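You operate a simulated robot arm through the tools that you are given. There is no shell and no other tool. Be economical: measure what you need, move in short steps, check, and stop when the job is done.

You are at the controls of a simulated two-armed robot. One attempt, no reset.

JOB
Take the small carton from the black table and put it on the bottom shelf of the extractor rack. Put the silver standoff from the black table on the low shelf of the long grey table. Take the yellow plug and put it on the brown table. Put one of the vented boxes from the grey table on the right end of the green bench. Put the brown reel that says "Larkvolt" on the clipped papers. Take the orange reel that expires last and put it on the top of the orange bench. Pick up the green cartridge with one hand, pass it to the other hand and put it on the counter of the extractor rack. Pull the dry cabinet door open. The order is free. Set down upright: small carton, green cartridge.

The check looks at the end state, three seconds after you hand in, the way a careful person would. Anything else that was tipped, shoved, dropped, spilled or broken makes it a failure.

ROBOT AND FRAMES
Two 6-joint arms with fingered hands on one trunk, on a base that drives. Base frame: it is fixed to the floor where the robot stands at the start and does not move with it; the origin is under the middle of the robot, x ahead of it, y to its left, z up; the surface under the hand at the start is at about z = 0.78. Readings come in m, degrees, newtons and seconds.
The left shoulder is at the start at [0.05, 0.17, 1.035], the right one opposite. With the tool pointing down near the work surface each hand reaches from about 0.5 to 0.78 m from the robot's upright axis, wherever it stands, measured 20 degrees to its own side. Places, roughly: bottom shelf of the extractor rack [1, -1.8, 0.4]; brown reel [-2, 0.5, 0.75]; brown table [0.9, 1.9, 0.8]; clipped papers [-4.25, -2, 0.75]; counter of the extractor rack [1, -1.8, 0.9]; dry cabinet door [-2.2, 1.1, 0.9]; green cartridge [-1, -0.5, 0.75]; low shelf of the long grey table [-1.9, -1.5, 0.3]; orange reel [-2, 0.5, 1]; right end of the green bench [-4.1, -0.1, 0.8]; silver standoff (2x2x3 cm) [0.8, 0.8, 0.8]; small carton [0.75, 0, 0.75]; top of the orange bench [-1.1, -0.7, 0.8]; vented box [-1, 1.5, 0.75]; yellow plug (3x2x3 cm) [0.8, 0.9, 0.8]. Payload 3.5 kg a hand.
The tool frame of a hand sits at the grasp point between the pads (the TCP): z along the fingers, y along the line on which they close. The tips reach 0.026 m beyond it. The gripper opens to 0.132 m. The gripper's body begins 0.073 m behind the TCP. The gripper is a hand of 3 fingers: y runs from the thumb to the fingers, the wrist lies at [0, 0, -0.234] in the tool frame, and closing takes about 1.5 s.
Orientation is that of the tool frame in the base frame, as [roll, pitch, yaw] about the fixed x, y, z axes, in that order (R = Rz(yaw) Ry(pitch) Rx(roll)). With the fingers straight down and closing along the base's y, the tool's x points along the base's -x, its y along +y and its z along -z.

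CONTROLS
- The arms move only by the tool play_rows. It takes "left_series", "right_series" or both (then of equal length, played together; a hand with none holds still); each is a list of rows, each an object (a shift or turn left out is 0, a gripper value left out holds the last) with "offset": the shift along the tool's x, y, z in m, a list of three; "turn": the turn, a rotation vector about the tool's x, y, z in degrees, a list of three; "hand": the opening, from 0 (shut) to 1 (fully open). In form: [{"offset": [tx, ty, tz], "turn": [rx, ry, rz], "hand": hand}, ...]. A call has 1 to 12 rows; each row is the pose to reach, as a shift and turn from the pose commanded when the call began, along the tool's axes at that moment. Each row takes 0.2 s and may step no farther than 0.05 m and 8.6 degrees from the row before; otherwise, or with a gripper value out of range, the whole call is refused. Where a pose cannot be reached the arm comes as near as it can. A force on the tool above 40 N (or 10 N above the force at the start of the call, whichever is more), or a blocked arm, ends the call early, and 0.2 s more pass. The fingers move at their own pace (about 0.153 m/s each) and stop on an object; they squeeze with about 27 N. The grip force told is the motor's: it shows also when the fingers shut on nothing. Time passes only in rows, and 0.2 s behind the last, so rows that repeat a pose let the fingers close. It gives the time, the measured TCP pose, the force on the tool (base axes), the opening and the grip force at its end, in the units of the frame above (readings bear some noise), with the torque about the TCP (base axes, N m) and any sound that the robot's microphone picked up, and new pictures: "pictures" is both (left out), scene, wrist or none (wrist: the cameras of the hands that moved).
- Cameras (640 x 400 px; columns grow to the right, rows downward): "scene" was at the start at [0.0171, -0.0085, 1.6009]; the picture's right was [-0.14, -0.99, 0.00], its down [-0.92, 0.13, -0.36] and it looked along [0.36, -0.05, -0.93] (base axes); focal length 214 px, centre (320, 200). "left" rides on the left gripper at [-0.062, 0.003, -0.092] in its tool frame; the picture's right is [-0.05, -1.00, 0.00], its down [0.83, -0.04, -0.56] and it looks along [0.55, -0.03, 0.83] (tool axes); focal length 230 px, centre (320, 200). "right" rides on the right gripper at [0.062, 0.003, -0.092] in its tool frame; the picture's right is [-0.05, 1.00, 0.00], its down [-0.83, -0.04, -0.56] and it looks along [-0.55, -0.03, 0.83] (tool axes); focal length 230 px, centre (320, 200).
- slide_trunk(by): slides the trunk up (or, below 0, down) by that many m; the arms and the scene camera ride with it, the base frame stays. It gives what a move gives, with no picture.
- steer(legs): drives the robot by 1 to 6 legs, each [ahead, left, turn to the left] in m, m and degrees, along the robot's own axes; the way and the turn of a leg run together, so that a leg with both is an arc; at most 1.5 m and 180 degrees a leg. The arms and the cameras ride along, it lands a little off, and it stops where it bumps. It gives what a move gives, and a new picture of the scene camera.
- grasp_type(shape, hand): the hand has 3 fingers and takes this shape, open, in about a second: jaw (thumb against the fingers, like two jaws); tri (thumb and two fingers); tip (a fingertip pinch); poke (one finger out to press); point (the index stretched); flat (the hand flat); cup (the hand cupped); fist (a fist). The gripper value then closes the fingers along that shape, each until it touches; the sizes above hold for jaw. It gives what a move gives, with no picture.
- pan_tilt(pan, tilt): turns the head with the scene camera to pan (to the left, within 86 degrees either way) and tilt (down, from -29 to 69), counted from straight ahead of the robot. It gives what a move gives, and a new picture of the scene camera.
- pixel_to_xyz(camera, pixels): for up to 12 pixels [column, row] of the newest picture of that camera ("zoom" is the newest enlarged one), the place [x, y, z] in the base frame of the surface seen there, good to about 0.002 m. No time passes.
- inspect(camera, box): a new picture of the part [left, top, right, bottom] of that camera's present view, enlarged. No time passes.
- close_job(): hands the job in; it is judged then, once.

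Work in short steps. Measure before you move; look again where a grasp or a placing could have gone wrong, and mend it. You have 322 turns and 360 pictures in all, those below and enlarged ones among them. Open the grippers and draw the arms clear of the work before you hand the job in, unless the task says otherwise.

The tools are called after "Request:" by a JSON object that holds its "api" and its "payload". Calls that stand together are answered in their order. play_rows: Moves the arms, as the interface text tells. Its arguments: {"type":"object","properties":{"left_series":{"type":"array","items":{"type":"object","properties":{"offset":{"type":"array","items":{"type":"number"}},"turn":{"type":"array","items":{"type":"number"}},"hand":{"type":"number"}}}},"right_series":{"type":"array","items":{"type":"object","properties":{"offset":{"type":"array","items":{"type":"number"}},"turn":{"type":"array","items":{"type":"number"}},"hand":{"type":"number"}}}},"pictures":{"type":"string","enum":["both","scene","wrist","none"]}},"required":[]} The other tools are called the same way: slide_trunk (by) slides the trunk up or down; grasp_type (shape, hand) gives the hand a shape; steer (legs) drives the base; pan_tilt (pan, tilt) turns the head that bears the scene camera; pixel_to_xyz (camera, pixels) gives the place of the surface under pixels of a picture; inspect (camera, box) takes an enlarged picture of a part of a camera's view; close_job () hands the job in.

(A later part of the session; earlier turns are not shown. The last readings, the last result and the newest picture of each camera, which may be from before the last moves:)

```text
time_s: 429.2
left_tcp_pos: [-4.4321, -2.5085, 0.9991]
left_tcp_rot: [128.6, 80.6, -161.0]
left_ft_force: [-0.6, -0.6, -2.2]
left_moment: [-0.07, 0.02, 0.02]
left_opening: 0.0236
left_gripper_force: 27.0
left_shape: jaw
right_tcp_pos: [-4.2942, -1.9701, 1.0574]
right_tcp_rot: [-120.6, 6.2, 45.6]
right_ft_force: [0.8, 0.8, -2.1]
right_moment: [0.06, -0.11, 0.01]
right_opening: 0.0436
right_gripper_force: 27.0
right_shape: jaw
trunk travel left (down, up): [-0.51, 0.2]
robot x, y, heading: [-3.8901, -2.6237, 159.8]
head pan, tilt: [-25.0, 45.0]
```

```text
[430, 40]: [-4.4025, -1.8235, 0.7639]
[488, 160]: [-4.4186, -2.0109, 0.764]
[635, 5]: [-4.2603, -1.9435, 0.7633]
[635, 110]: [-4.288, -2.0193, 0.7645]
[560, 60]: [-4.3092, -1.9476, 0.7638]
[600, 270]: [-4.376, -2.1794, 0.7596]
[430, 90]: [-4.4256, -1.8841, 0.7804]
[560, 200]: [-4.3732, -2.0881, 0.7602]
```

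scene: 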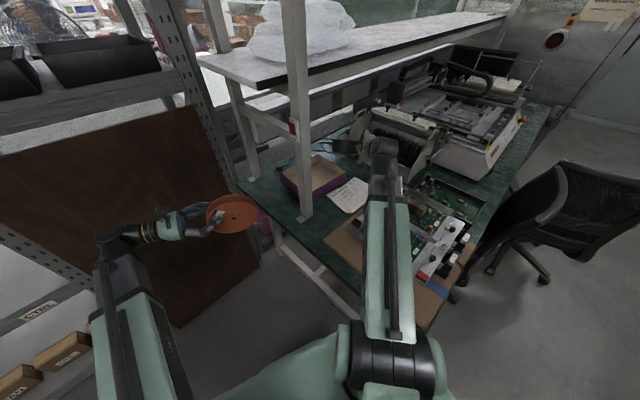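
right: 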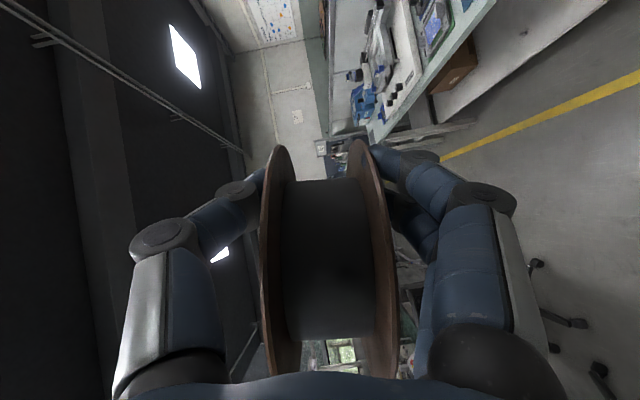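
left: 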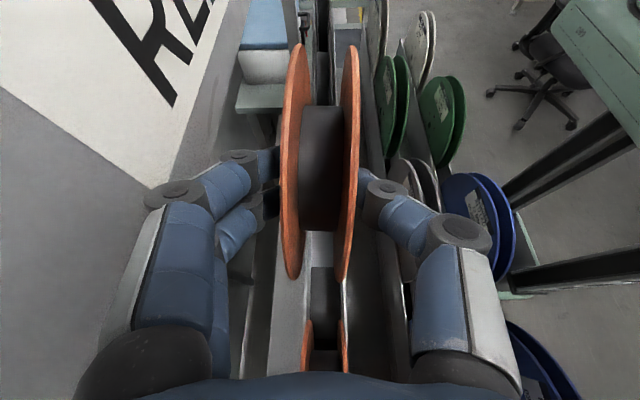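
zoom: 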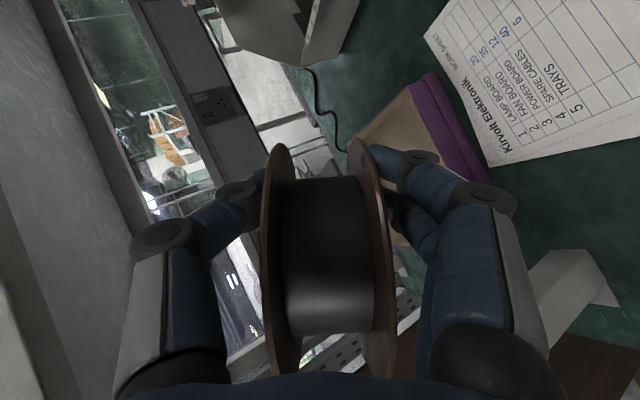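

The reel is above the sheets (header edge x≈−4.41, y −1.82…−2.01). I lower the trunk 0.19 m so the far rim just about touches.

Request:
{"api": "slide_trunk", "payload": {"by": -0.19}}

Request:
{"api": "inspect", "payload": {"camera": "scene", "box": [280, 80, 480, 205]}}

Request:
{"api": "inspect", "payload": {"camera": "right", "box": [0, 0, 640, 400]}}

```text
time_s: 431.2
left_tcp_pos: [-4.4311, -2.5083, 0.809]
left_tcp_rot: [128.4, 80.7, -161.2]
left_ft_force: [-0.2, -0.8, -2.0]
left_moment: [-0.06, 0.07, -0.01]
left_opening: 0.0235
left_gripper_force: 27.0
left_shape: jaw
right_tcp_pos: [-4.292, -1.9699, 0.8686]
right_tcp_rot: [-120.2, 6.2, 45.6]
right_ft_force: [0.6, -0.3, -2.0]
right_moment: [0.11, -0.14, -0.02]
right_opening: 0.0434
right_gripper_force: 27.1
right_shape: jaw
trunk travel left (down, up): [-0.32, 0.39]
robot x, y, heading: [-3.8916, -2.6248, 159.8]
head pan, tilt: [-25.0, 45.0]
```

```text
3.20 times, centred on (380, 142) of scene
```

zoom: 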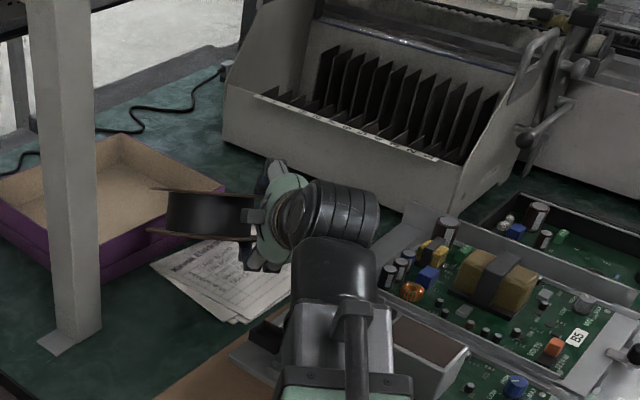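

```text
1.00 times, centred on (320, 200) of right (not enlarged: the box is as wide or as high as the picture)
```

zoom: 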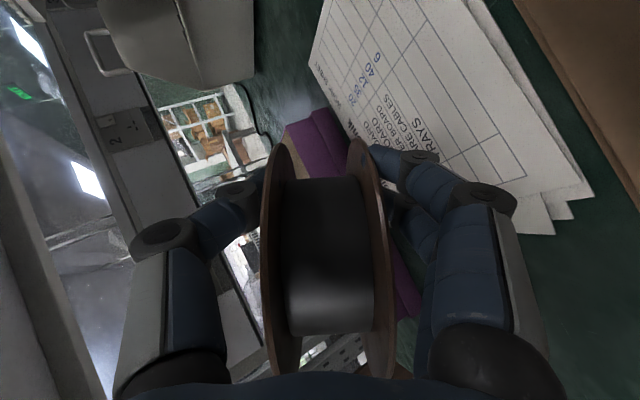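

The picture suggests the reel points differently than computed; I measure the reel directly.

Request:
{"api": "pixel_to_xyz", "payload": {"camera": "scene", "pixels": [[343, 148], [330, 141], [345, 153], [352, 140], [365, 142], [375, 146], [385, 145], [392, 165]]}}

Request:
{"api": "pan_tilt", "payload": {"pan": -35, "tilt": 45}}

```text
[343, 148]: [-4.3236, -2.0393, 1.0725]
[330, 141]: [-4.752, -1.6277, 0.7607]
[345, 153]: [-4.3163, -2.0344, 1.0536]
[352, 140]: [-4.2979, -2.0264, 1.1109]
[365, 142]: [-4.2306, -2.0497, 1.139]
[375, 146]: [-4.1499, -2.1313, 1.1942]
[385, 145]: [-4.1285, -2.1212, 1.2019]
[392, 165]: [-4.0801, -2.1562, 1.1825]
```

```text
time_s: 432.0
left_tcp_pos: [-4.4313, -2.5089, 0.8105]
left_tcp_rot: [128.5, 80.8, -161.1]
left_ft_force: [-0.1, 0.4, -1.1]
left_moment: [-0.12, 0.04, -0.01]
left_opening: 0.0234
left_gripper_force: 26.9
left_shape: jaw
right_tcp_pos: [-4.2938, -1.969, 0.8686]
right_tcp_rot: [-120.4, 6.2, 45.7]
right_ft_force: [-0.3, 0.6, -2.4]
right_moment: [0.06, -0.09, -0.03]
right_opening: 0.0434
right_gripper_force: 27.6
right_shape: jaw
trunk travel left (down, up): [-0.32, 0.39]
robot x, y, heading: [-3.886, -2.629, 159.7]
head pan, tilt: [-35.0, 45.0]
```

scene: 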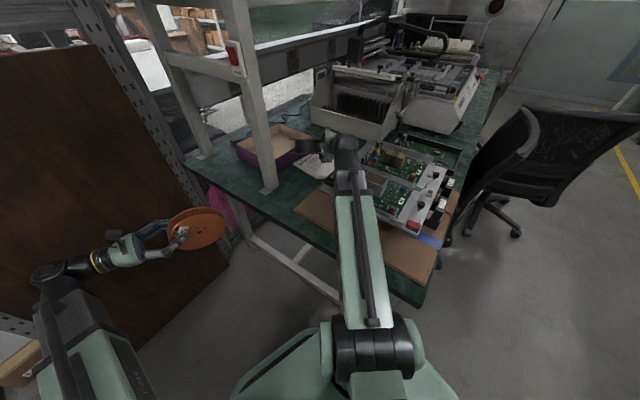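

The reel's centre is actually offset to the hand's left side: now ≈(−4.344,−1.998,0.866). I zoom to map the PCB unit's corner heights before lowering further.

Request:
{"api": "inspect", "payload": {"camera": "scene", "box": [220, 90, 460, 240]}}

Request:
{"api": "pixel_to_xyz", "payload": {"camera": "zoom", "pixels": [[275, 225], [365, 185], [405, 165], [425, 150], [300, 215], [390, 205], [270, 195], [250, 150], [225, 150], [330, 150], [385, 260], [240, 205]]}}

```text
2.67 times, centred on (340, 165) of scene
```

zoom: 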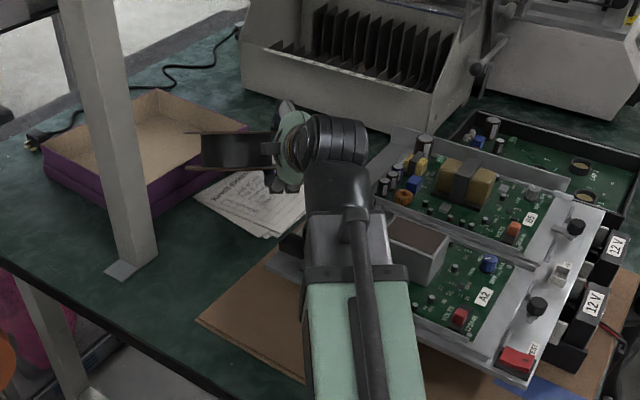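

```text
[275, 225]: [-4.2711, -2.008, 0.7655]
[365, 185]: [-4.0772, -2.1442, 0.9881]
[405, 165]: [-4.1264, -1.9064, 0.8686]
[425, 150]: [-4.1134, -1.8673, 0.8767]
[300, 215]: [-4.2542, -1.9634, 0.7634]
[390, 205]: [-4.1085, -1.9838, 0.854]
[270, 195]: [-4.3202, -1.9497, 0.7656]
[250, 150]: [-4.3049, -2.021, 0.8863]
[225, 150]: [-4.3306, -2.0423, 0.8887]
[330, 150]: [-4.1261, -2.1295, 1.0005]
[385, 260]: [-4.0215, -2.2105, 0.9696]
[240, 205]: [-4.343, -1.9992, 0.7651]
```

The PCB unit starts only at x≈−4.17, so there is room. I shift 3 cm north and lower 3.7 cm so the far rim touches the paper.

Request:
{"api": "play_rows", "payload": {"right_series": [{"offset": [0.0288, 0.001, 0.012]}, {"offset": [0.0288, 0.01, 0.02]}, {"offset": [0.0288, 0.0165, 0.026]}, {"offset": [0.0288, 0.0214, 0.031]}, {"offset": [0.0288, 0.0214, 0.031]}], "pictures": "both"}}

Request:
{"api": "inspect", "payload": {"camera": "scene", "box": [240, 100, 400, 200]}}

```text
time_s: 433.2
left_tcp_pos: [-4.4312, -2.5087, 0.8103]
left_tcp_rot: [128.4, 80.8, -161.1]
left_ft_force: [-0.3, -0.4, -1.7]
left_moment: [-0.11, 0.05, 0.03]
left_opening: 0.0238
left_gripper_force: 27.2
left_shape: jaw
right_tcp_pos: [-4.2863, -1.9409, 0.8318]
right_tcp_rot: [-120.3, 6.2, 45.7]
right_ft_force: [-0.2, -1.2, -1.7]
right_moment: [0.06, -0.11, -0.01]
right_opening: 0.0434
right_gripper_force: 27.4
right_shape: jaw
trunk travel left (down, up): [-0.32, 0.39]
robot x, y, heading: [-3.8909, -2.623, 159.6]
head pan, tilt: [-35.0, 45.0]
```

scene: 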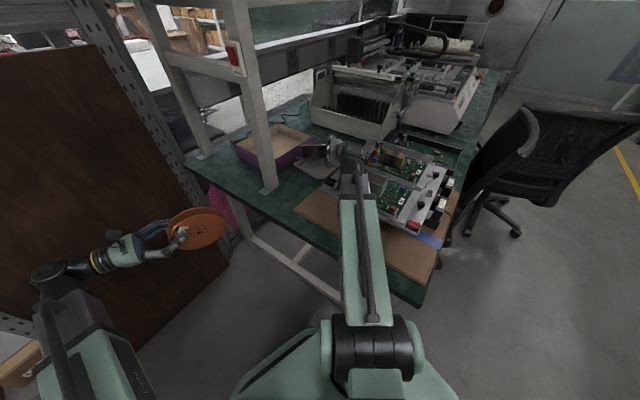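
right: 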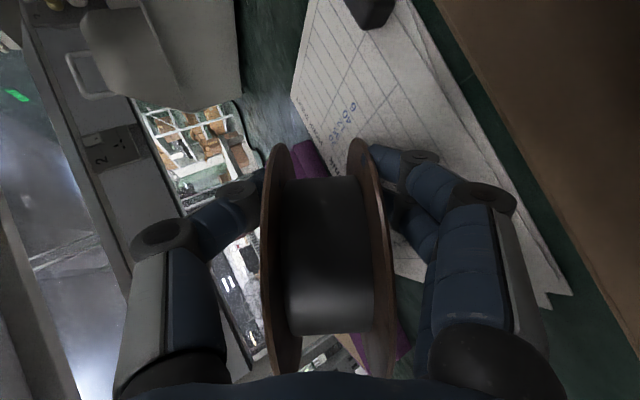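

```text
4.00 times, centred on (320, 150) of scene
```

zoom: 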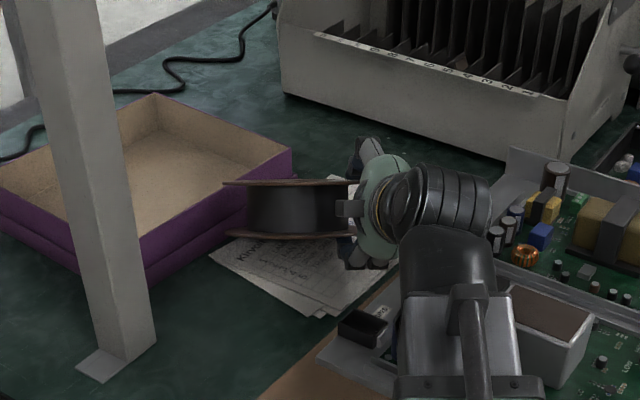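

I shift 1.2 cm away from the tray and lower until contact.

Request:
{"api": "play_rows", "payload": {"right_series": [{"offset": [0.0084, 0.0035, -0.008]}, {"offset": [0.0088, 0.0064, -0.006]}, {"offset": [0.0092, 0.0095, -0.004]}, {"offset": [0.0095, 0.012, -0.003]}, {"offset": [0.0095, 0.012, -0.003]}], "pictures": "none"}}

```text
time_s: 434.4
left_tcp_pos: [-4.4317, -2.5088, 0.81]
left_tcp_rot: [128.0, 80.7, -161.7]
left_ft_force: [0.3, 0.3, -1.7]
left_moment: [-0.06, 0.02, 0.0]
left_opening: 0.0234
left_gripper_force: 26.7
left_shape: jaw
right_tcp_pos: [-4.2749, -1.9411, 0.8259]
right_tcp_rot: [-120.1, 6.1, 45.8]
right_ft_force: [-10.8, 8.9, 34.9]
right_moment: [-1.94, -2.44, -0.38]
right_opening: 0.0436
right_gripper_force: 27.3
right_shape: jaw
trunk travel left (down, up): [-0.32, 0.39]
robot x, y, heading: [-3.8911, -2.6275, 159.5]
head pan, tilt: [-35.0, 45.0]
```

The torque shows the hand body touched something near (−4.205,−1.996), the PCB unit's corner. I back up 7 mm immediately and look.

Request:
{"api": "play_rows", "payload": {"right_series": [{"offset": [-0.0008, -0.006, -0.0035]}, {"offset": [-0.0008, -0.006, -0.0035]}], "pictures": "scene"}}

Request:
{"api": "inspect", "payload": {"camera": "scene", "box": [280, 110, 440, 210]}}

```text
time_s: 435.0
left_tcp_pos: [-4.4323, -2.5094, 0.8096]
left_tcp_rot: [128.4, 80.5, -161.2]
left_ft_force: [-0.7, -0.2, -1.3]
left_moment: [-0.05, 0.03, 0.0]
left_opening: 0.0234
left_gripper_force: 27.2
left_shape: jaw
right_tcp_pos: [-4.2747, -1.9414, 0.8273]
right_tcp_rot: [-120.6, 6.3, 45.7]
right_ft_force: [-7.2, 1.8, 1.8]
right_moment: [0.11, 0.1, -0.5]
right_opening: 0.0435
right_gripper_force: 27.3
right_shape: jaw
trunk travel left (down, up): [-0.32, 0.39]
robot x, y, heading: [-3.8892, -2.6254, 159.7]
head pan, tilt: [-35.0, 45.0]
```

scene: 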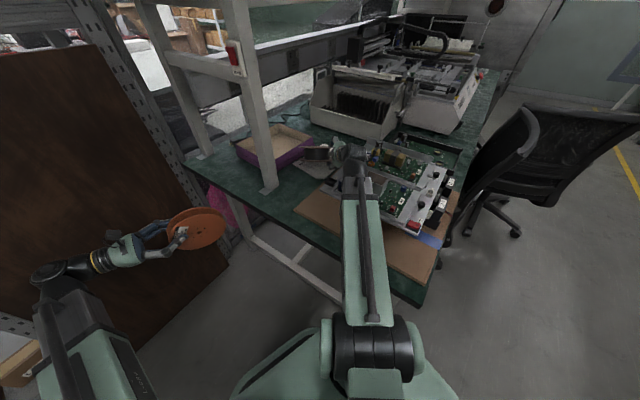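

```text
4.00 times, centred on (360, 160) of scene
```

zoom: 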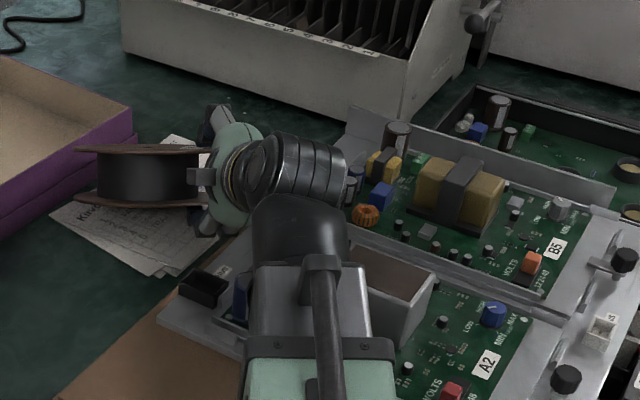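

A lateral force remains, so I move up 12 mm and 8 mm west, clear of the PCB unit.

Request:
{"api": "play_rows", "payload": {"right_series": [{"offset": [-0.003, -0.0065, -0.0005]}, {"offset": [-0.0069, -0.0127, -0.0008]}, {"offset": [-0.0069, -0.0127, -0.0008]}], "pictures": "none"}}

Request:
{"api": "inspect", "payload": {"camera": "right", "box": [0, 0, 640, 400]}}

```text
time_s: 435.8
left_tcp_pos: [-4.4309, -2.509, 0.8093]
left_tcp_rot: [128.6, 80.7, -161.2]
left_ft_force: [-0.9, -1.3, -1.0]
left_moment: [-0.03, 0.03, -0.01]
left_opening: 0.0235
left_gripper_force: 26.5
left_shape: jaw
right_tcp_pos: [-4.2827, -1.941, 0.8397]
right_tcp_rot: [-120.5, 6.2, 45.8]
right_ft_force: [-0.5, -1.4, -1.8]
right_moment: [0.04, -0.1, 0.0]
right_opening: 0.0437
right_gripper_force: 26.8
right_shape: jaw
trunk travel left (down, up): [-0.32, 0.39]
robot x, y, heading: [-3.8888, -2.6264, 159.6]
head pan, tilt: [-35.0, 45.0]
```

```text
1.00 times, centred on (320, 200) of right (not enlarged: the box is as wide or as high as the picture)
```

zoom: 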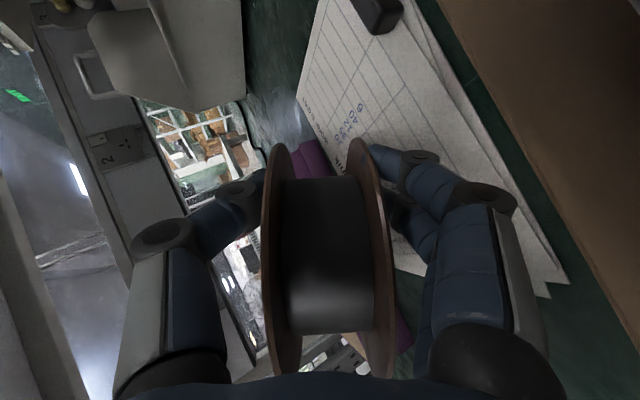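

Request:
{"api": "pixel_to_xyz", "payload": {"camera": "zoom", "pixels": [[375, 10], [385, 30], [350, 60], [420, 60], [430, 120], [560, 280], [500, 60], [330, 100], [460, 160]]}}

Request:
{"api": "inspect", "payload": {"camera": "right", "box": [280, 0, 600, 200]}}

```text
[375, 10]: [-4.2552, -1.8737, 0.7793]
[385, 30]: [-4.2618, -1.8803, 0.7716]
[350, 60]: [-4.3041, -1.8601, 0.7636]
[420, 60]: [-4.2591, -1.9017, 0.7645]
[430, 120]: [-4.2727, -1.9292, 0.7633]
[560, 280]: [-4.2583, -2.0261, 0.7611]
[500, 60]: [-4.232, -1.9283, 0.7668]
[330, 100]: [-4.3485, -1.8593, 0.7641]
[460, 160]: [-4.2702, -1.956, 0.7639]
```

```text
2.00 times, centred on (440, 100) of right
```

zoom: 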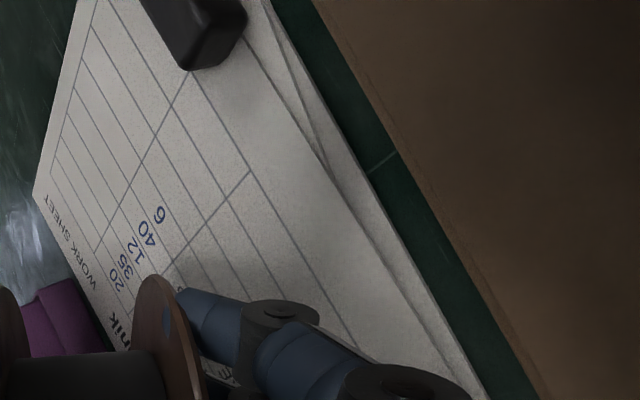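

The black binder clip is visible at (−4.26,−1.88), so these are the clipped papers and the reel spot (−4.334,−1.97) misses the clip. I lower 6 mm and open the fingers gradually.

Request:
{"api": "play_rows", "payload": {"right_series": [{"offset": [0.0005, 0.0055, 0.0032]}, {"offset": [0.0005, 0.0055, 0.0032], "hand": 0.34}, {"offset": [0.0005, 0.0055, 0.0032], "hand": 0.38}, {"offset": [0.0005, 0.0055, 0.0032], "hand": 0.43}, {"offset": [0.0005, 0.0055, 0.0032], "hand": 0.48}, {"offset": [0.0005, 0.0055, 0.0032], "hand": 0.53}, {"offset": [0.0005, 0.0055, 0.0032], "hand": 0.56}, {"offset": [0.0005, 0.0055, 0.0032], "hand": 0.56}], "pictures": "both"}}

Request:
{"api": "inspect", "payload": {"camera": "scene", "box": [240, 100, 400, 200]}}

```text
time_s: 437.6
left_tcp_pos: [-4.4306, -2.5099, 0.8099]
left_tcp_rot: [128.4, 80.7, -161.1]
left_ft_force: [0.5, -1.2, -2.5]
left_moment: [-0.06, 0.03, -0.04]
left_opening: 0.0236
left_gripper_force: 27.3
left_shape: jaw
right_tcp_pos: [-4.2838, -1.9407, 0.8359]
right_tcp_rot: [-120.5, 6.2, 45.7]
right_ft_force: [-0.1, 0.0, -0.4]
right_moment: [0.04, 0.03, -0.01]
right_opening: 0.0735
right_gripper_force: 0.0
right_shape: jaw
trunk travel left (down, up): [-0.32, 0.39]
robot x, y, heading: [-3.8876, -2.628, 159.9]
head pan, tilt: [-35.0, 45.0]
```

scene: 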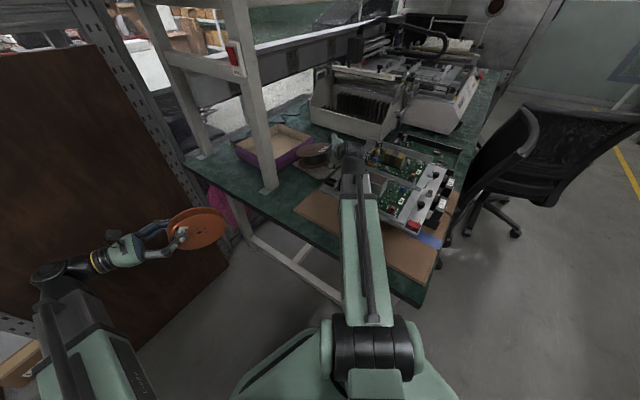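
right: 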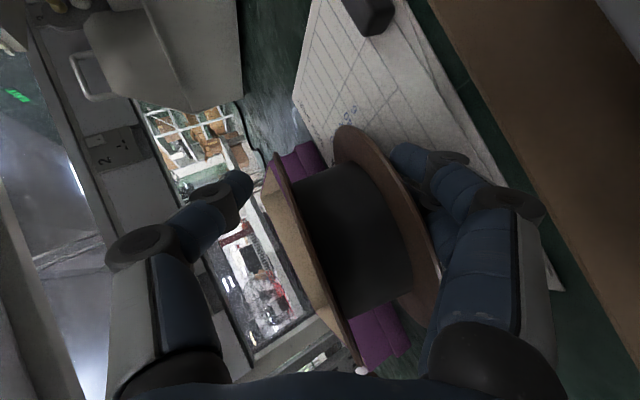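

```text
4.00 times, centred on (320, 150) of scene
```

zoom: 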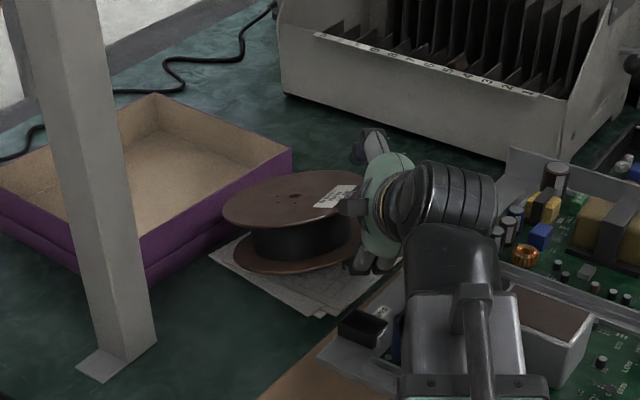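

The reel lies on the papers with its near-right side on the lower fingers. I slide the hand out sideways (tool +x) and slightly back, in small steps.

Request:
{"api": "play_rows", "payload": {"right_series": [{"offset": [0.006, -0.001, -0.003]}, {"offset": [0.012, -0.002, -0.006]}, {"offset": [0.018, -0.002, -0.01]}, {"offset": [0.024, -0.003, -0.014]}, {"offset": [0.03, -0.003, -0.02]}, {"offset": [0.033, -0.003, -0.03]}], "pictures": "wrist"}}

Request:
{"api": "inspect", "payload": {"camera": "scene", "box": [240, 100, 400, 200]}}

```text
time_s: 438.9
left_tcp_pos: [-4.4326, -2.5105, 0.8086]
left_tcp_rot: [128.4, 80.6, -161.1]
left_ft_force: [0.6, 0.7, -1.5]
left_moment: [-0.08, 0.0, 0.01]
left_opening: 0.0232
left_gripper_force: 26.8
left_shape: jaw
right_tcp_pos: [-4.2526, -1.9328, 0.8489]
right_tcp_rot: [-119.9, 6.4, 46.1]
right_ft_force: [-9.7, 0.8, 4.0]
right_moment: [-0.24, -0.37, -0.34]
right_opening: 0.0738
right_gripper_force: 0.0
right_shape: jaw
trunk travel left (down, up): [-0.32, 0.39]
robot x, y, heading: [-3.8891, -2.6243, 159.8]
head pan, tilt: [-35.0, 45.0]
stopped in row 6 (right hand): the force on the tool passed its limit at 42 N (the readings are from after the stop); the commanded pose is now the measured one
```

right: 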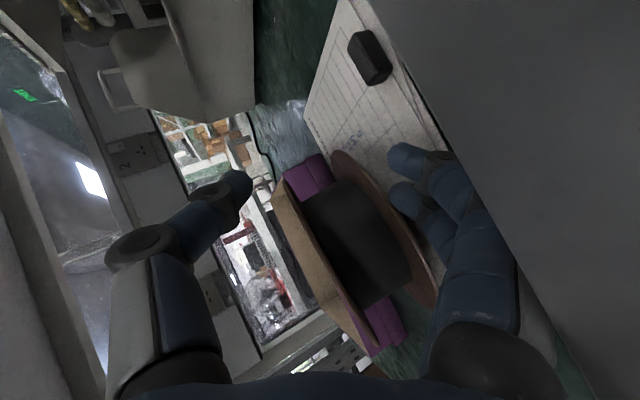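

```text
4.00 times, centred on (320, 150) of scene
```

zoom: 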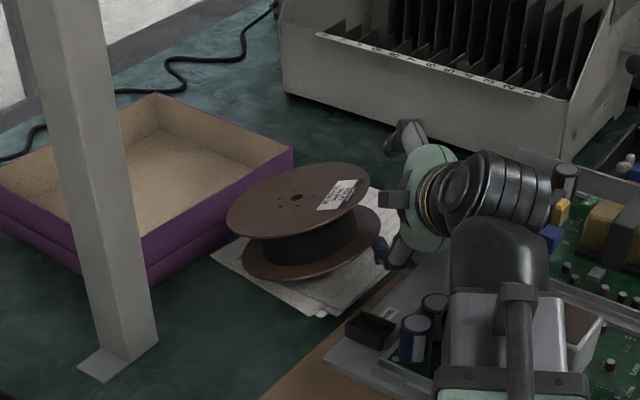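

The hand's camera side is pressing on the PCB unit's back plate. I relieve it: 6 mm west and up 2 cm.

Request:
{"api": "play_rows", "payload": {"right_series": [{"offset": [-0.006, -0.004, 0.003]}, {"offset": [-0.0065, -0.012, -0.001]}, {"offset": [-0.0065, -0.02, -0.006]}, {"offset": [-0.0065, -0.02, -0.006]}], "pictures": "wrist"}}

Request:
{"api": "inspect", "payload": {"camera": "scene", "box": [240, 100, 400, 200]}}

```text
time_s: 439.9
left_tcp_pos: [-4.4315, -2.509, 0.8105]
left_tcp_rot: [128.3, 80.7, -161.1]
left_ft_force: [0.6, -0.1, -1.2]
left_moment: [-0.1, 0.01, 0.0]
left_opening: 0.0233
left_gripper_force: 27.2
left_shape: jaw
right_tcp_pos: [-4.2558, -1.9301, 0.8705]
right_tcp_rot: [-120.2, 6.4, 45.9]
right_ft_force: [-0.4, 0.1, -0.7]
right_moment: [0.08, -0.02, 0.0]
right_opening: 0.0746
right_gripper_force: 0.0
right_shape: jaw
trunk travel left (down, up): [-0.32, 0.39]
robot x, y, heading: [-3.8912, -2.6229, 159.6]
head pan, tilt: [-35.0, 45.0]
```

right: 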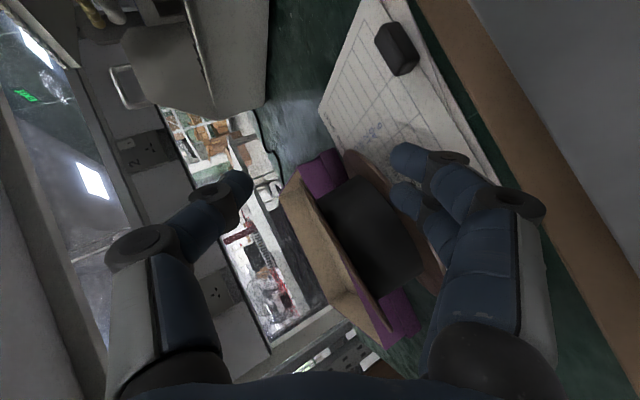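

```text
4.00 times, centred on (320, 150) of scene
```

zoom: 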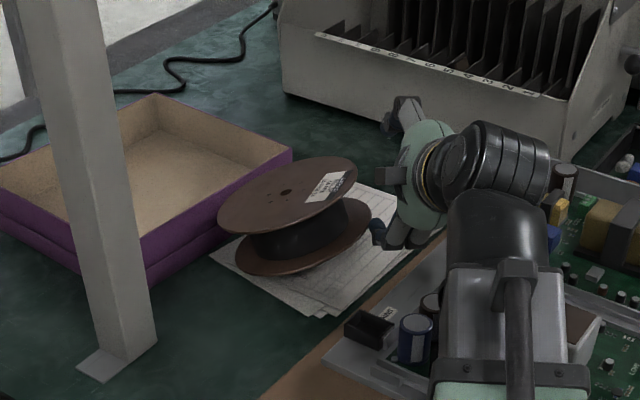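

I raise 1 cm and slide the finger out to the north-east, now above the clip and PCB parts.

Request:
{"api": "play_rows", "payload": {"right_series": [{"offset": [0.004, -0.012, -0.002]}, {"offset": [0.014, -0.014, -0.002]}, {"offset": [0.024, -0.016, -0.002]}, {"offset": [0.034, -0.018, -0.002]}], "pictures": "wrist"}}

Request:
{"api": "inspect", "payload": {"camera": "scene", "box": [240, 100, 400, 200]}}

```text
time_s: 440.9
left_tcp_pos: [-4.4323, -2.5091, 0.8095]
left_tcp_rot: [128.4, 80.7, -161.2]
left_ft_force: [-0.5, 1.0, -1.4]
left_moment: [-0.09, 0.05, 0.02]
left_opening: 0.0237
left_gripper_force: 27.1
left_shape: jaw
right_tcp_pos: [-4.2364, -1.902, 0.8824]
right_tcp_rot: [-120.0, 6.3, 45.9]
right_ft_force: [-2.2, -1.7, 1.0]
right_moment: [-0.08, 0.05, -0.18]
right_opening: 0.0736
right_gripper_force: 0.1
right_shape: jaw
trunk travel left (down, up): [-0.32, 0.39]
robot x, y, heading: [-3.8868, -2.6246, 159.9]
head pan, tilt: [-35.0, 45.0]
```

right: 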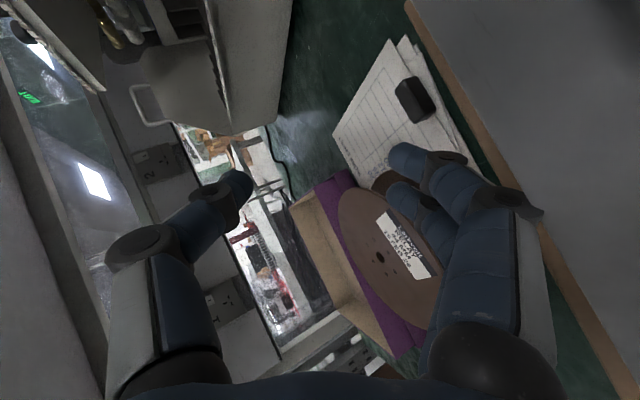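

```text
4.00 times, centred on (320, 150) of scene
```

zoom: 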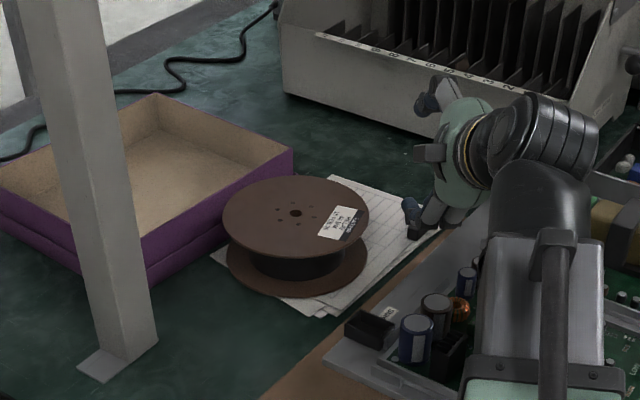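

The reel lies flat on the papers. I raise the trunk to lift the hand clear.

Request:
{"api": "slide_trunk", "payload": {"by": 0.2}}

Request:
{"api": "pan_tilt", "payload": {"pan": -37, "tilt": 45}}

Request:
{"api": "inspect", "payload": {"camera": "scene", "box": [230, 90, 470, 240]}}

```text
time_s: 443.1
left_tcp_pos: [-4.4323, -2.5095, 1.0089]
left_tcp_rot: [128.3, 80.7, -161.1]
left_ft_force: [0.6, 0.1, -1.8]
left_moment: [-0.06, 0.06, 0.03]
left_opening: 0.0232
left_gripper_force: 27.5
left_shape: jaw
right_tcp_pos: [-4.2368, -1.9009, 1.0811]
right_tcp_rot: [-120.0, 6.4, 45.8]
right_ft_force: [0.2, 0.3, 0.1]
right_moment: [-0.01, 0.03, 0.0]
right_opening: 0.0737
right_gripper_force: 0.0
right_shape: jaw
trunk travel left (down, up): [-0.52, 0.19]
robot x, y, heading: [-3.8864, -2.6263, 159.8]
head pan, tilt: [-35.0, 45.0]
```

```text
time_s: 443.7
left_tcp_pos: [-4.4333, -2.509, 1.0107]
left_tcp_rot: [128.4, 80.8, -161.2]
left_ft_force: [-0.5, -0.2, -1.7]
left_moment: [-0.06, 0.02, -0.01]
left_opening: 0.0236
left_gripper_force: 26.7
left_shape: jaw
right_tcp_pos: [-4.2363, -1.8999, 1.0829]
right_tcp_rot: [-120.0, 6.4, 45.9]
right_ft_force: [0.1, 0.2, -0.4]
right_moment: [0.0, -0.01, -0.01]
right_opening: 0.0739
right_gripper_force: 0.0
right_shape: jaw
trunk travel left (down, up): [-0.52, 0.19]
robot x, y, heading: [-3.8862, -2.6232, 159.8]
head pan, tilt: [-37.0, 45.0]
```

scene: 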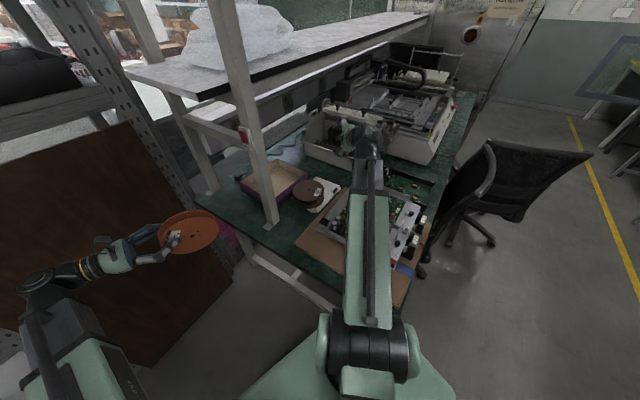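

```text
2.67 times, centred on (350, 165) of scene
```

zoom: 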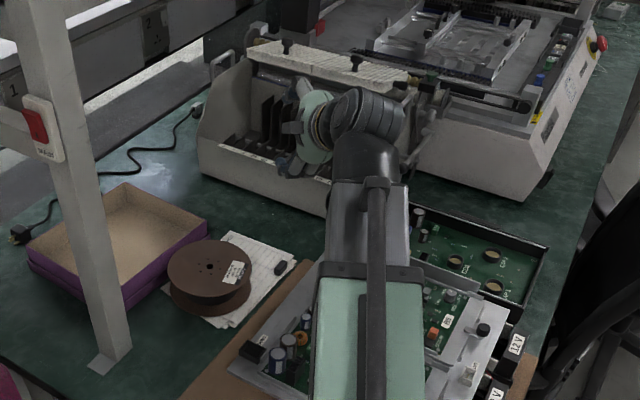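

Request:
{"api": "pixel_to_xyz", "payload": {"camera": "zoom", "pixels": [[209, 266], [170, 268], [250, 262], [208, 243], [208, 292], [215, 320], [280, 268], [230, 240], [290, 245], [255, 350], [170, 300]]}}

```text
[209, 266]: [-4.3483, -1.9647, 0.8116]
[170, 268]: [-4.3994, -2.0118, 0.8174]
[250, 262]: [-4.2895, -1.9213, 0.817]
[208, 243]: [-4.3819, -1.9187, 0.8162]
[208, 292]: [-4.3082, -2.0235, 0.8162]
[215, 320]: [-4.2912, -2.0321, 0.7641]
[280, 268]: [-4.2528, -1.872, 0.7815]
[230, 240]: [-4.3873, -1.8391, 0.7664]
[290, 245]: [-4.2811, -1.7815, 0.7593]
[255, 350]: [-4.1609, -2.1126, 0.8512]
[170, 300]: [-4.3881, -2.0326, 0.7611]
```

Reel centre (−4.346,−1.968), flat on the papers. Now back out and bring the right arm to a neutral downward pose.

Request:
{"api": "steer", "payload": {"legs": [[-0.23, 0.19, 0], [-0.6, -0.1, 20]]}}

Request:
{"api": "play_rows", "payload": {"right_series": [{"offset": [0, 0, -0.01], "turn": [-8, 0, 0]}, {"offset": [0, 0, -0.02], "turn": [-16, 0, 0]}, {"offset": [0, 0, -0.03], "turn": [-24, 0, 0]}, {"offset": [0, 0, -0.04], "turn": [-32, 0, 0]}, {"offset": [0, 0, -0.05], "turn": [-40, 0, 0]}, {"offset": [0, 0, -0.06], "turn": [-48, 0, 0]}, {"offset": [0, 0, -0.06], "turn": [-56, 0, 0]}, {"offset": [0, 0, -0.06], "turn": [-60, 0, 0]}], "pictures": "none"}}

Request:
{"api": "play_rows", "payload": {"right_series": [{"turn": [0, 0, 8], "hand": 0.8}, {"turn": [0, 0, 16]}, {"turn": [0, 0, 24]}, {"turn": [0, 0, 32]}, {"turn": [0, 0, 40]}, {"turn": [0, 0, 48]}, {"turn": [0, 0, 56]}, {"turn": [0, 0, 64]}], "pictures": "scene"}}

```text
time_s: 448.8
left_tcp_pos: [-3.6765, -2.967, 1.0097]
left_tcp_rot: [128.3, 80.7, -142.0]
left_ft_force: [0.2, -0.4, -1.6]
left_moment: [-0.08, -0.01, 0.0]
left_opening: 0.0234
left_gripper_force: 26.9
left_shape: jaw
right_tcp_pos: [-3.6933, -2.3287, 1.0825]
right_tcp_rot: [-120.0, 6.4, 65.1]
right_ft_force: [1.3, 0.1, -0.4]
right_moment: [-0.02, -0.02, -0.02]
right_opening: 0.0739
right_gripper_force: 0.1
right_shape: jaw
trunk travel left (down, up): [-0.52, 0.19]
robot x, y, heading: [-3.1281, -2.8985, 178.9]
head pan, tilt: [-37.0, 45.0]
```

scene: 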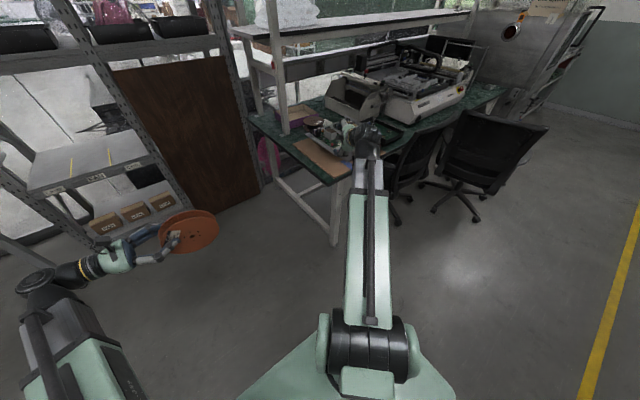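

```text
time_s: 450.6
left_tcp_pos: [-3.6763, -2.9679, 1.0095]
left_tcp_rot: [128.4, 80.7, -141.9]
left_ft_force: [0.2, 0.5, -1.3]
left_moment: [-0.11, -0.02, 0.01]
left_opening: 0.0235
left_gripper_force: 27.1
left_shape: jaw
right_tcp_pos: [-3.6448, -2.3481, 1.1132]
right_tcp_rot: [-176.1, 6.4, 65.2]
right_ft_force: [0.2, -0.4, 0.7]
right_moment: [-0.01, 0.02, 0.0]
right_opening: 0.0739
right_gripper_force: 0.0
right_shape: jaw
right hand out of reach, approached as far as the arm can: row 8
trunk travel left (down, up): [-0.52, 0.19]
robot x, y, heading: [-3.1234, -2.8959, 178.8]
head pan, tilt: [-37.0, 45.0]
```

```text
time_s: 452.4
left_tcp_pos: [-3.676, -2.9681, 1.0092]
left_tcp_rot: [128.4, 80.7, -142.0]
left_ft_force: [0.8, 0.8, -1.8]
left_moment: [-0.08, 0.0, 0.03]
left_opening: 0.0235
left_gripper_force: 27.2
left_shape: jaw
right_tcp_pos: [-3.6325, -2.3345, 1.1098]
right_tcp_rot: [-176.9, 6.7, 58.0]
right_ft_force: [0.3, 0.3, -0.1]
right_moment: [0.02, -0.01, 0.0]
right_opening: 0.1056
right_gripper_force: 0.1
right_shape: jaw
right hand out of reach, approached as far as the arm can: row 1, 2, 3, 4, 5, 6, 7, 8
trunk travel left (down, up): [-0.52, 0.19]
robot x, y, heading: [-3.1237, -2.8974, 179.2]
head pan, tilt: [-37.0, 45.0]
```

scene: 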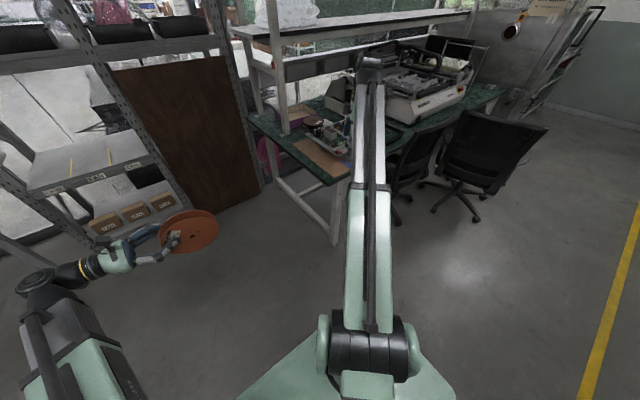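

Right hand is vertical (closing fore-aft), good enough for the cylindrical cartridge. I raise the trunk and drive back to the east side.

Request:
{"api": "slide_trunk", "payload": {"by": 0.19}}

Request:
{"api": "steer", "payload": {"legs": [[0, 1.5, 1], [0, 0.2, 0], [-1.5, 0, 0], [-1.5, 0, 0], [-0.12, 0, 0]]}}

Request:
{"api": "steer", "payload": {"legs": [[0, -1.5, 0], [0, -1.5, 0], [0, -1.0, 0]]}}

Request:
{"api": "pan_tilt", "payload": {"pan": 0, "tilt": 45}}

```text
time_s: 454.5
left_tcp_pos: [-3.6761, -2.9685, 1.1999]
left_tcp_rot: [128.4, 80.6, -141.9]
left_ft_force: [0.4, -1.0, -1.6]
left_moment: [-0.08, 0.02, -0.02]
left_opening: 0.0237
left_gripper_force: 26.9
left_shape: jaw
right_tcp_pos: [-3.6326, -2.3336, 1.2994]
right_tcp_rot: [-176.8, 6.7, 58.1]
right_ft_force: [0.5, 0.1, -1.3]
right_moment: [0.0, -0.05, -0.02]
right_opening: 0.1051
right_gripper_force: 0.1
right_shape: jaw
trunk travel left (down, up): [-0.71, 0.0]
robot x, y, heading: [-3.1249, -2.8964, 179.0]
head pan, tilt: [-37.0, 45.0]
```

```text
time_s: 477.8
left_tcp_pos: [-0.5909, -4.7243, 1.1996]
left_tcp_rot: [128.1, 80.6, -142.2]
left_ft_force: [-0.1, -0.1, -0.9]
left_moment: [-0.09, -0.01, 0.05]
left_opening: 0.0234
left_gripper_force: 27.1
left_shape: jaw
right_tcp_pos: [-0.5486, -4.0898, 1.3003]
right_tcp_rot: [-176.9, 6.8, 58.1]
right_ft_force: [0.2, -0.3, 0.3]
right_moment: [0.0, 0.06, 0.01]
right_opening: 0.1052
right_gripper_force: 0.2
right_shape: jaw
trunk travel left (down, up): [-0.71, 0.0]
robot x, y, heading: [-0.0439, -4.6567, 179.2]
head pan, tilt: [-37.0, 45.0]
```

scene: 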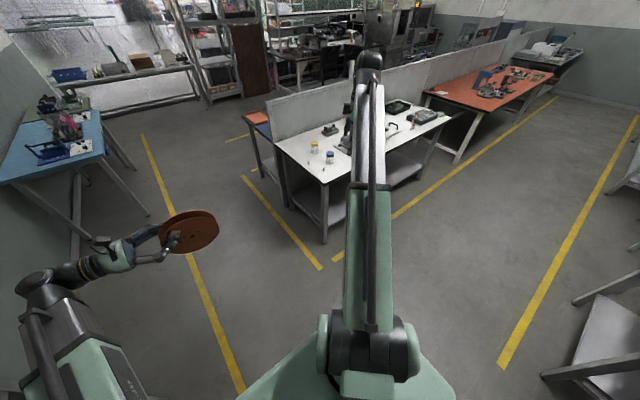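

```text
time_s: 497.1
left_tcp_pos: [-0.5, -0.7087, 1.2001]
left_tcp_rot: [128.5, 80.8, -142.1]
left_ft_force: [-1.0, -0.4, -1.3]
left_moment: [-0.07, 0.0, 0.01]
left_opening: 0.0234
left_gripper_force: 26.6
left_shape: jaw
right_tcp_pos: [-0.454, -0.0752, 1.2994]
right_tcp_rot: [-176.9, 6.9, 57.6]
right_ft_force: [0.2, 0.9, -0.3]
right_moment: [0.0, -0.01, 0.01]
right_opening: 0.1056
right_gripper_force: 0.0
right_shape: jaw
trunk travel left (down, up): [-0.71, 0.0]
robot x, y, heading: [0.0517, -0.6454, 178.6]
head pan, tilt: [-37.0, 45.0]
```

scene: 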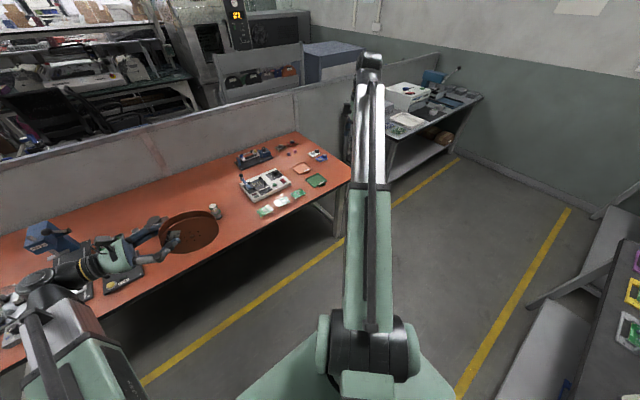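

```text
time_s: 498.1
left_tcp_pos: [-0.5007, -0.7107, 1.1996]
left_tcp_rot: [128.4, 80.7, -142.3]
left_ft_force: [-0.3, -0.8, -1.4]
left_moment: [-0.07, 0.0, -0.03]
left_opening: 0.0237
left_gripper_force: 26.8
left_shape: jaw
right_tcp_pos: [-0.4527, -0.0761, 1.2995]
right_tcp_rot: [-176.9, 6.7, 57.7]
right_ft_force: [0.7, 0.1, 0.7]
right_moment: [0.0, -0.01, -0.03]
right_opening: 0.1055
right_gripper_force: 0.0
right_shape: jaw
trunk travel left (down, up): [-0.71, 0.0]
robot x, y, heading: [0.0515, -0.6423, 178.6]
head pan, tilt: [0.0, 45.0]
```

scene: 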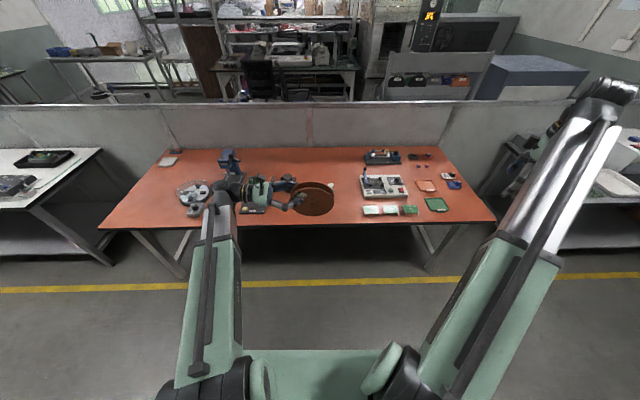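

At the orange bench. I'll lay the orange reel on the front strip with the hand pointing straight at the bench. First swing the left hand from pointing right to pointing ahead.

Request:
{"api": "play_rows", "payload": {"left_series": [{"offset": [0, 0.014, -0.015], "turn": [-8.2, 0, 0]}, {"offset": [0, 0.027, -0.031], "turn": [-16.4, 0, 0]}, {"offset": [0, 0.041, -0.046], "turn": [-24.6, 0, 0]}, {"offset": [0, 0.055, -0.062], "turn": [-32.8, 0, 0]}, {"offset": [0, 0.068, -0.077], "turn": [-41, 0, 0]}, {"offset": [0, 0.082, -0.093], "turn": [-49.2, 0, 0]}, {"offset": [0, 0.095, -0.108], "turn": [-57.4, 0, 0]}, {"offset": [0, 0.109, -0.124], "turn": [-65.6, 0, 0]}, {"offset": [0, 0.123, -0.139], "turn": [-73.8, 0, 0]}, {"offset": [0, 0.136, -0.155], "turn": [-82, 0, 0]}, {"offset": [0, 0.15, -0.17], "turn": [-90, 0, 0]}], "pictures": "scene"}}

```text
time_s: 500.5
left_tcp_pos: [-0.6532, -0.8789, 1.2361]
left_tcp_rot: [39.1, 80.8, -141.5]
left_ft_force: [-0.1, 1.0, -2.3]
left_moment: [-0.02, -0.11, 0.0]
left_opening: 0.0236
left_gripper_force: 27.2
left_shape: jaw
left hand out of reach, approached as far as the arm can: row 7, 8, 9, 10
right_tcp_pos: [-0.4541, -0.0765, 1.2995]
right_tcp_rot: [-176.9, 6.7, 57.7]
right_ft_force: [-0.9, 0.6, 0.2]
right_moment: [0.01, -0.04, 0.01]
right_opening: 0.1053
right_gripper_force: 0.1
right_shape: jaw
trunk travel left (down, up): [-0.71, 0.0]
robot x, y, heading: [0.0542, -0.6441, 178.4]
head pan, tilt: [0.0, 45.0]
```

scene: 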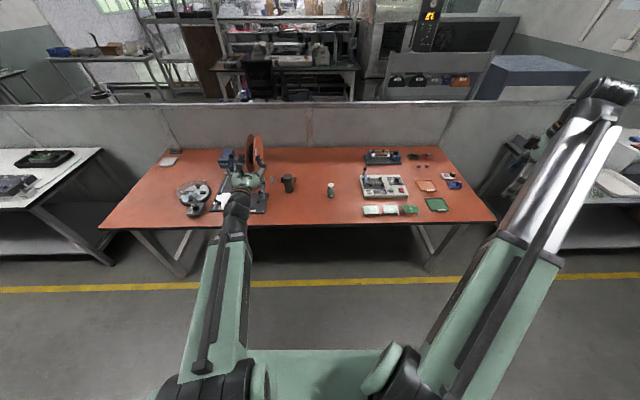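

Now roll −90° so the disc is flat.

Request:
{"api": "play_rows", "payload": {"left_series": [{"turn": [0, 0, -8.2]}, {"turn": [0, 0, -16.4]}, {"turn": [0, 0, -24.6]}, {"turn": [0, 0, -32.8]}, {"turn": [0, 0, -41]}, {"turn": [0, 0, -49.2]}, {"turn": [0, 0, -57.4]}, {"turn": [0, 0, -65.6]}, {"turn": [0, 0, -73.8]}, {"turn": [0, 0, -82]}, {"turn": [0, 0, -90]}], "pictures": "both"}}

```text
time_s: 502.9
left_tcp_pos: [-0.6586, -0.83, 1.2353]
left_tcp_rot: [-82.8, 5.6, 92.4]
left_ft_force: [0.2, -0.4, -2.0]
left_moment: [0.01, -0.13, 0.01]
left_opening: 0.0235
left_gripper_force: 27.4
left_shape: jaw
left hand out of reach, approached as far as the arm can: row 6, 7, 8, 9, 10, 11
right_tcp_pos: [-0.4543, -0.0768, 1.3004]
right_tcp_rot: [-176.8, 6.7, 57.7]
right_ft_force: [0.1, -1.0, -0.6]
right_moment: [0.03, -0.02, -0.01]
right_opening: 0.1055
right_gripper_force: 0.0
right_shape: jaw
trunk travel left (down, up): [-0.71, 0.0]
robot x, y, heading: [0.0513, -0.6464, 178.7]
head pan, tilt: [0.0, 45.0]
```

scene: 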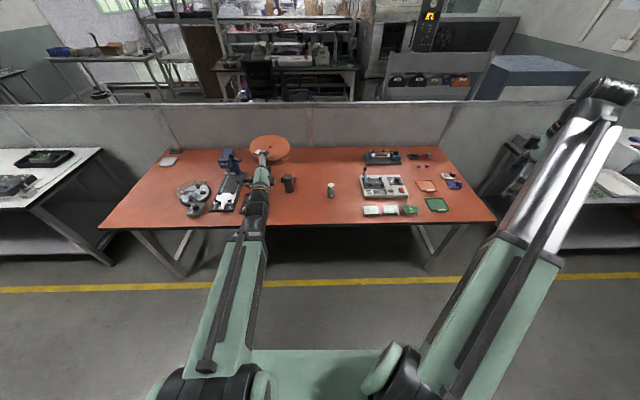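
left: 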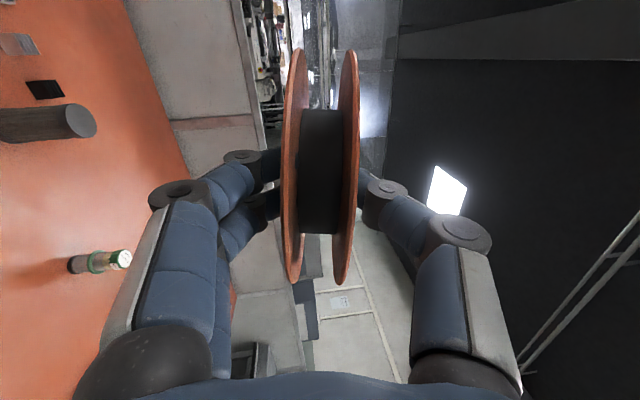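

Flat. I pitch the hand to ~15° down, level the small side tilt, and measure the bench edge.

Request:
{"api": "play_rows", "payload": {"left_series": [{"turn": [-7.3, 0, -1.9]}, {"turn": [-14.6, 0, -3.8]}, {"turn": [-22, 0, -5.6]}, {"turn": [-22, 0, -5.6]}], "pictures": "scene"}}

Request:
{"api": "pixel_to_xyz", "payload": {"camera": "scene", "pixels": [[300, 222], [300, 226], [330, 222], [290, 182], [331, 188], [295, 205], [310, 200], [258, 208], [255, 190], [330, 205]]}}

```text
time_s: 503.9
left_tcp_pos: [-0.6589, -0.8319, 1.2359]
left_tcp_rot: [-104.7, 0.2, 89.5]
left_ft_force: [0.4, 0.7, -1.6]
left_moment: [-0.03, -0.07, 0.01]
left_opening: 0.0236
left_gripper_force: 26.8
left_shape: jaw
left hand out of reach, approached as far as the arm can: row 1
right_tcp_pos: [-0.4527, -0.0774, 1.3001]
right_tcp_rot: [-176.9, 6.7, 57.7]
right_ft_force: [0.1, -0.5, 0.1]
right_moment: [-0.03, -0.02, 0.0]
right_opening: 0.1053
right_gripper_force: 0.0
right_shape: jaw
trunk travel left (down, up): [-0.71, 0.0]
robot x, y, heading: [0.0555, -0.6421, 178.7]
head pan, tilt: [0.0, 45.0]
```

scene: 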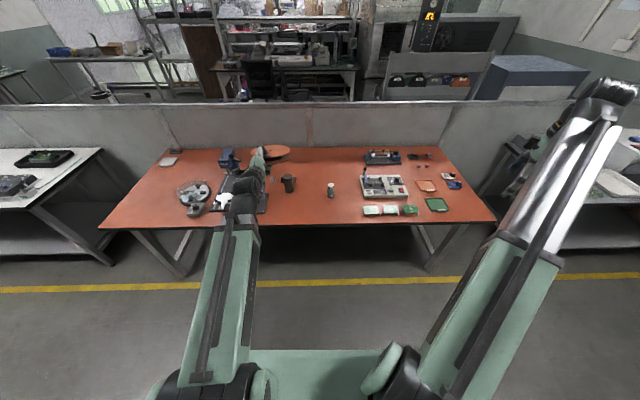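

```text
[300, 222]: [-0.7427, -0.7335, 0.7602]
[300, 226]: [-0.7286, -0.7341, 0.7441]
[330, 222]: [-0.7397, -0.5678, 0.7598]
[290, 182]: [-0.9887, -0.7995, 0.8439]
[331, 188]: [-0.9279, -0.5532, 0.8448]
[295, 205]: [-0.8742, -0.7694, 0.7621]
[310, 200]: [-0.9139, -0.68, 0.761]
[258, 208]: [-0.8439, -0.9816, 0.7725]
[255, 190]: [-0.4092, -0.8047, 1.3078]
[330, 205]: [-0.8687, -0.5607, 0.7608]
```

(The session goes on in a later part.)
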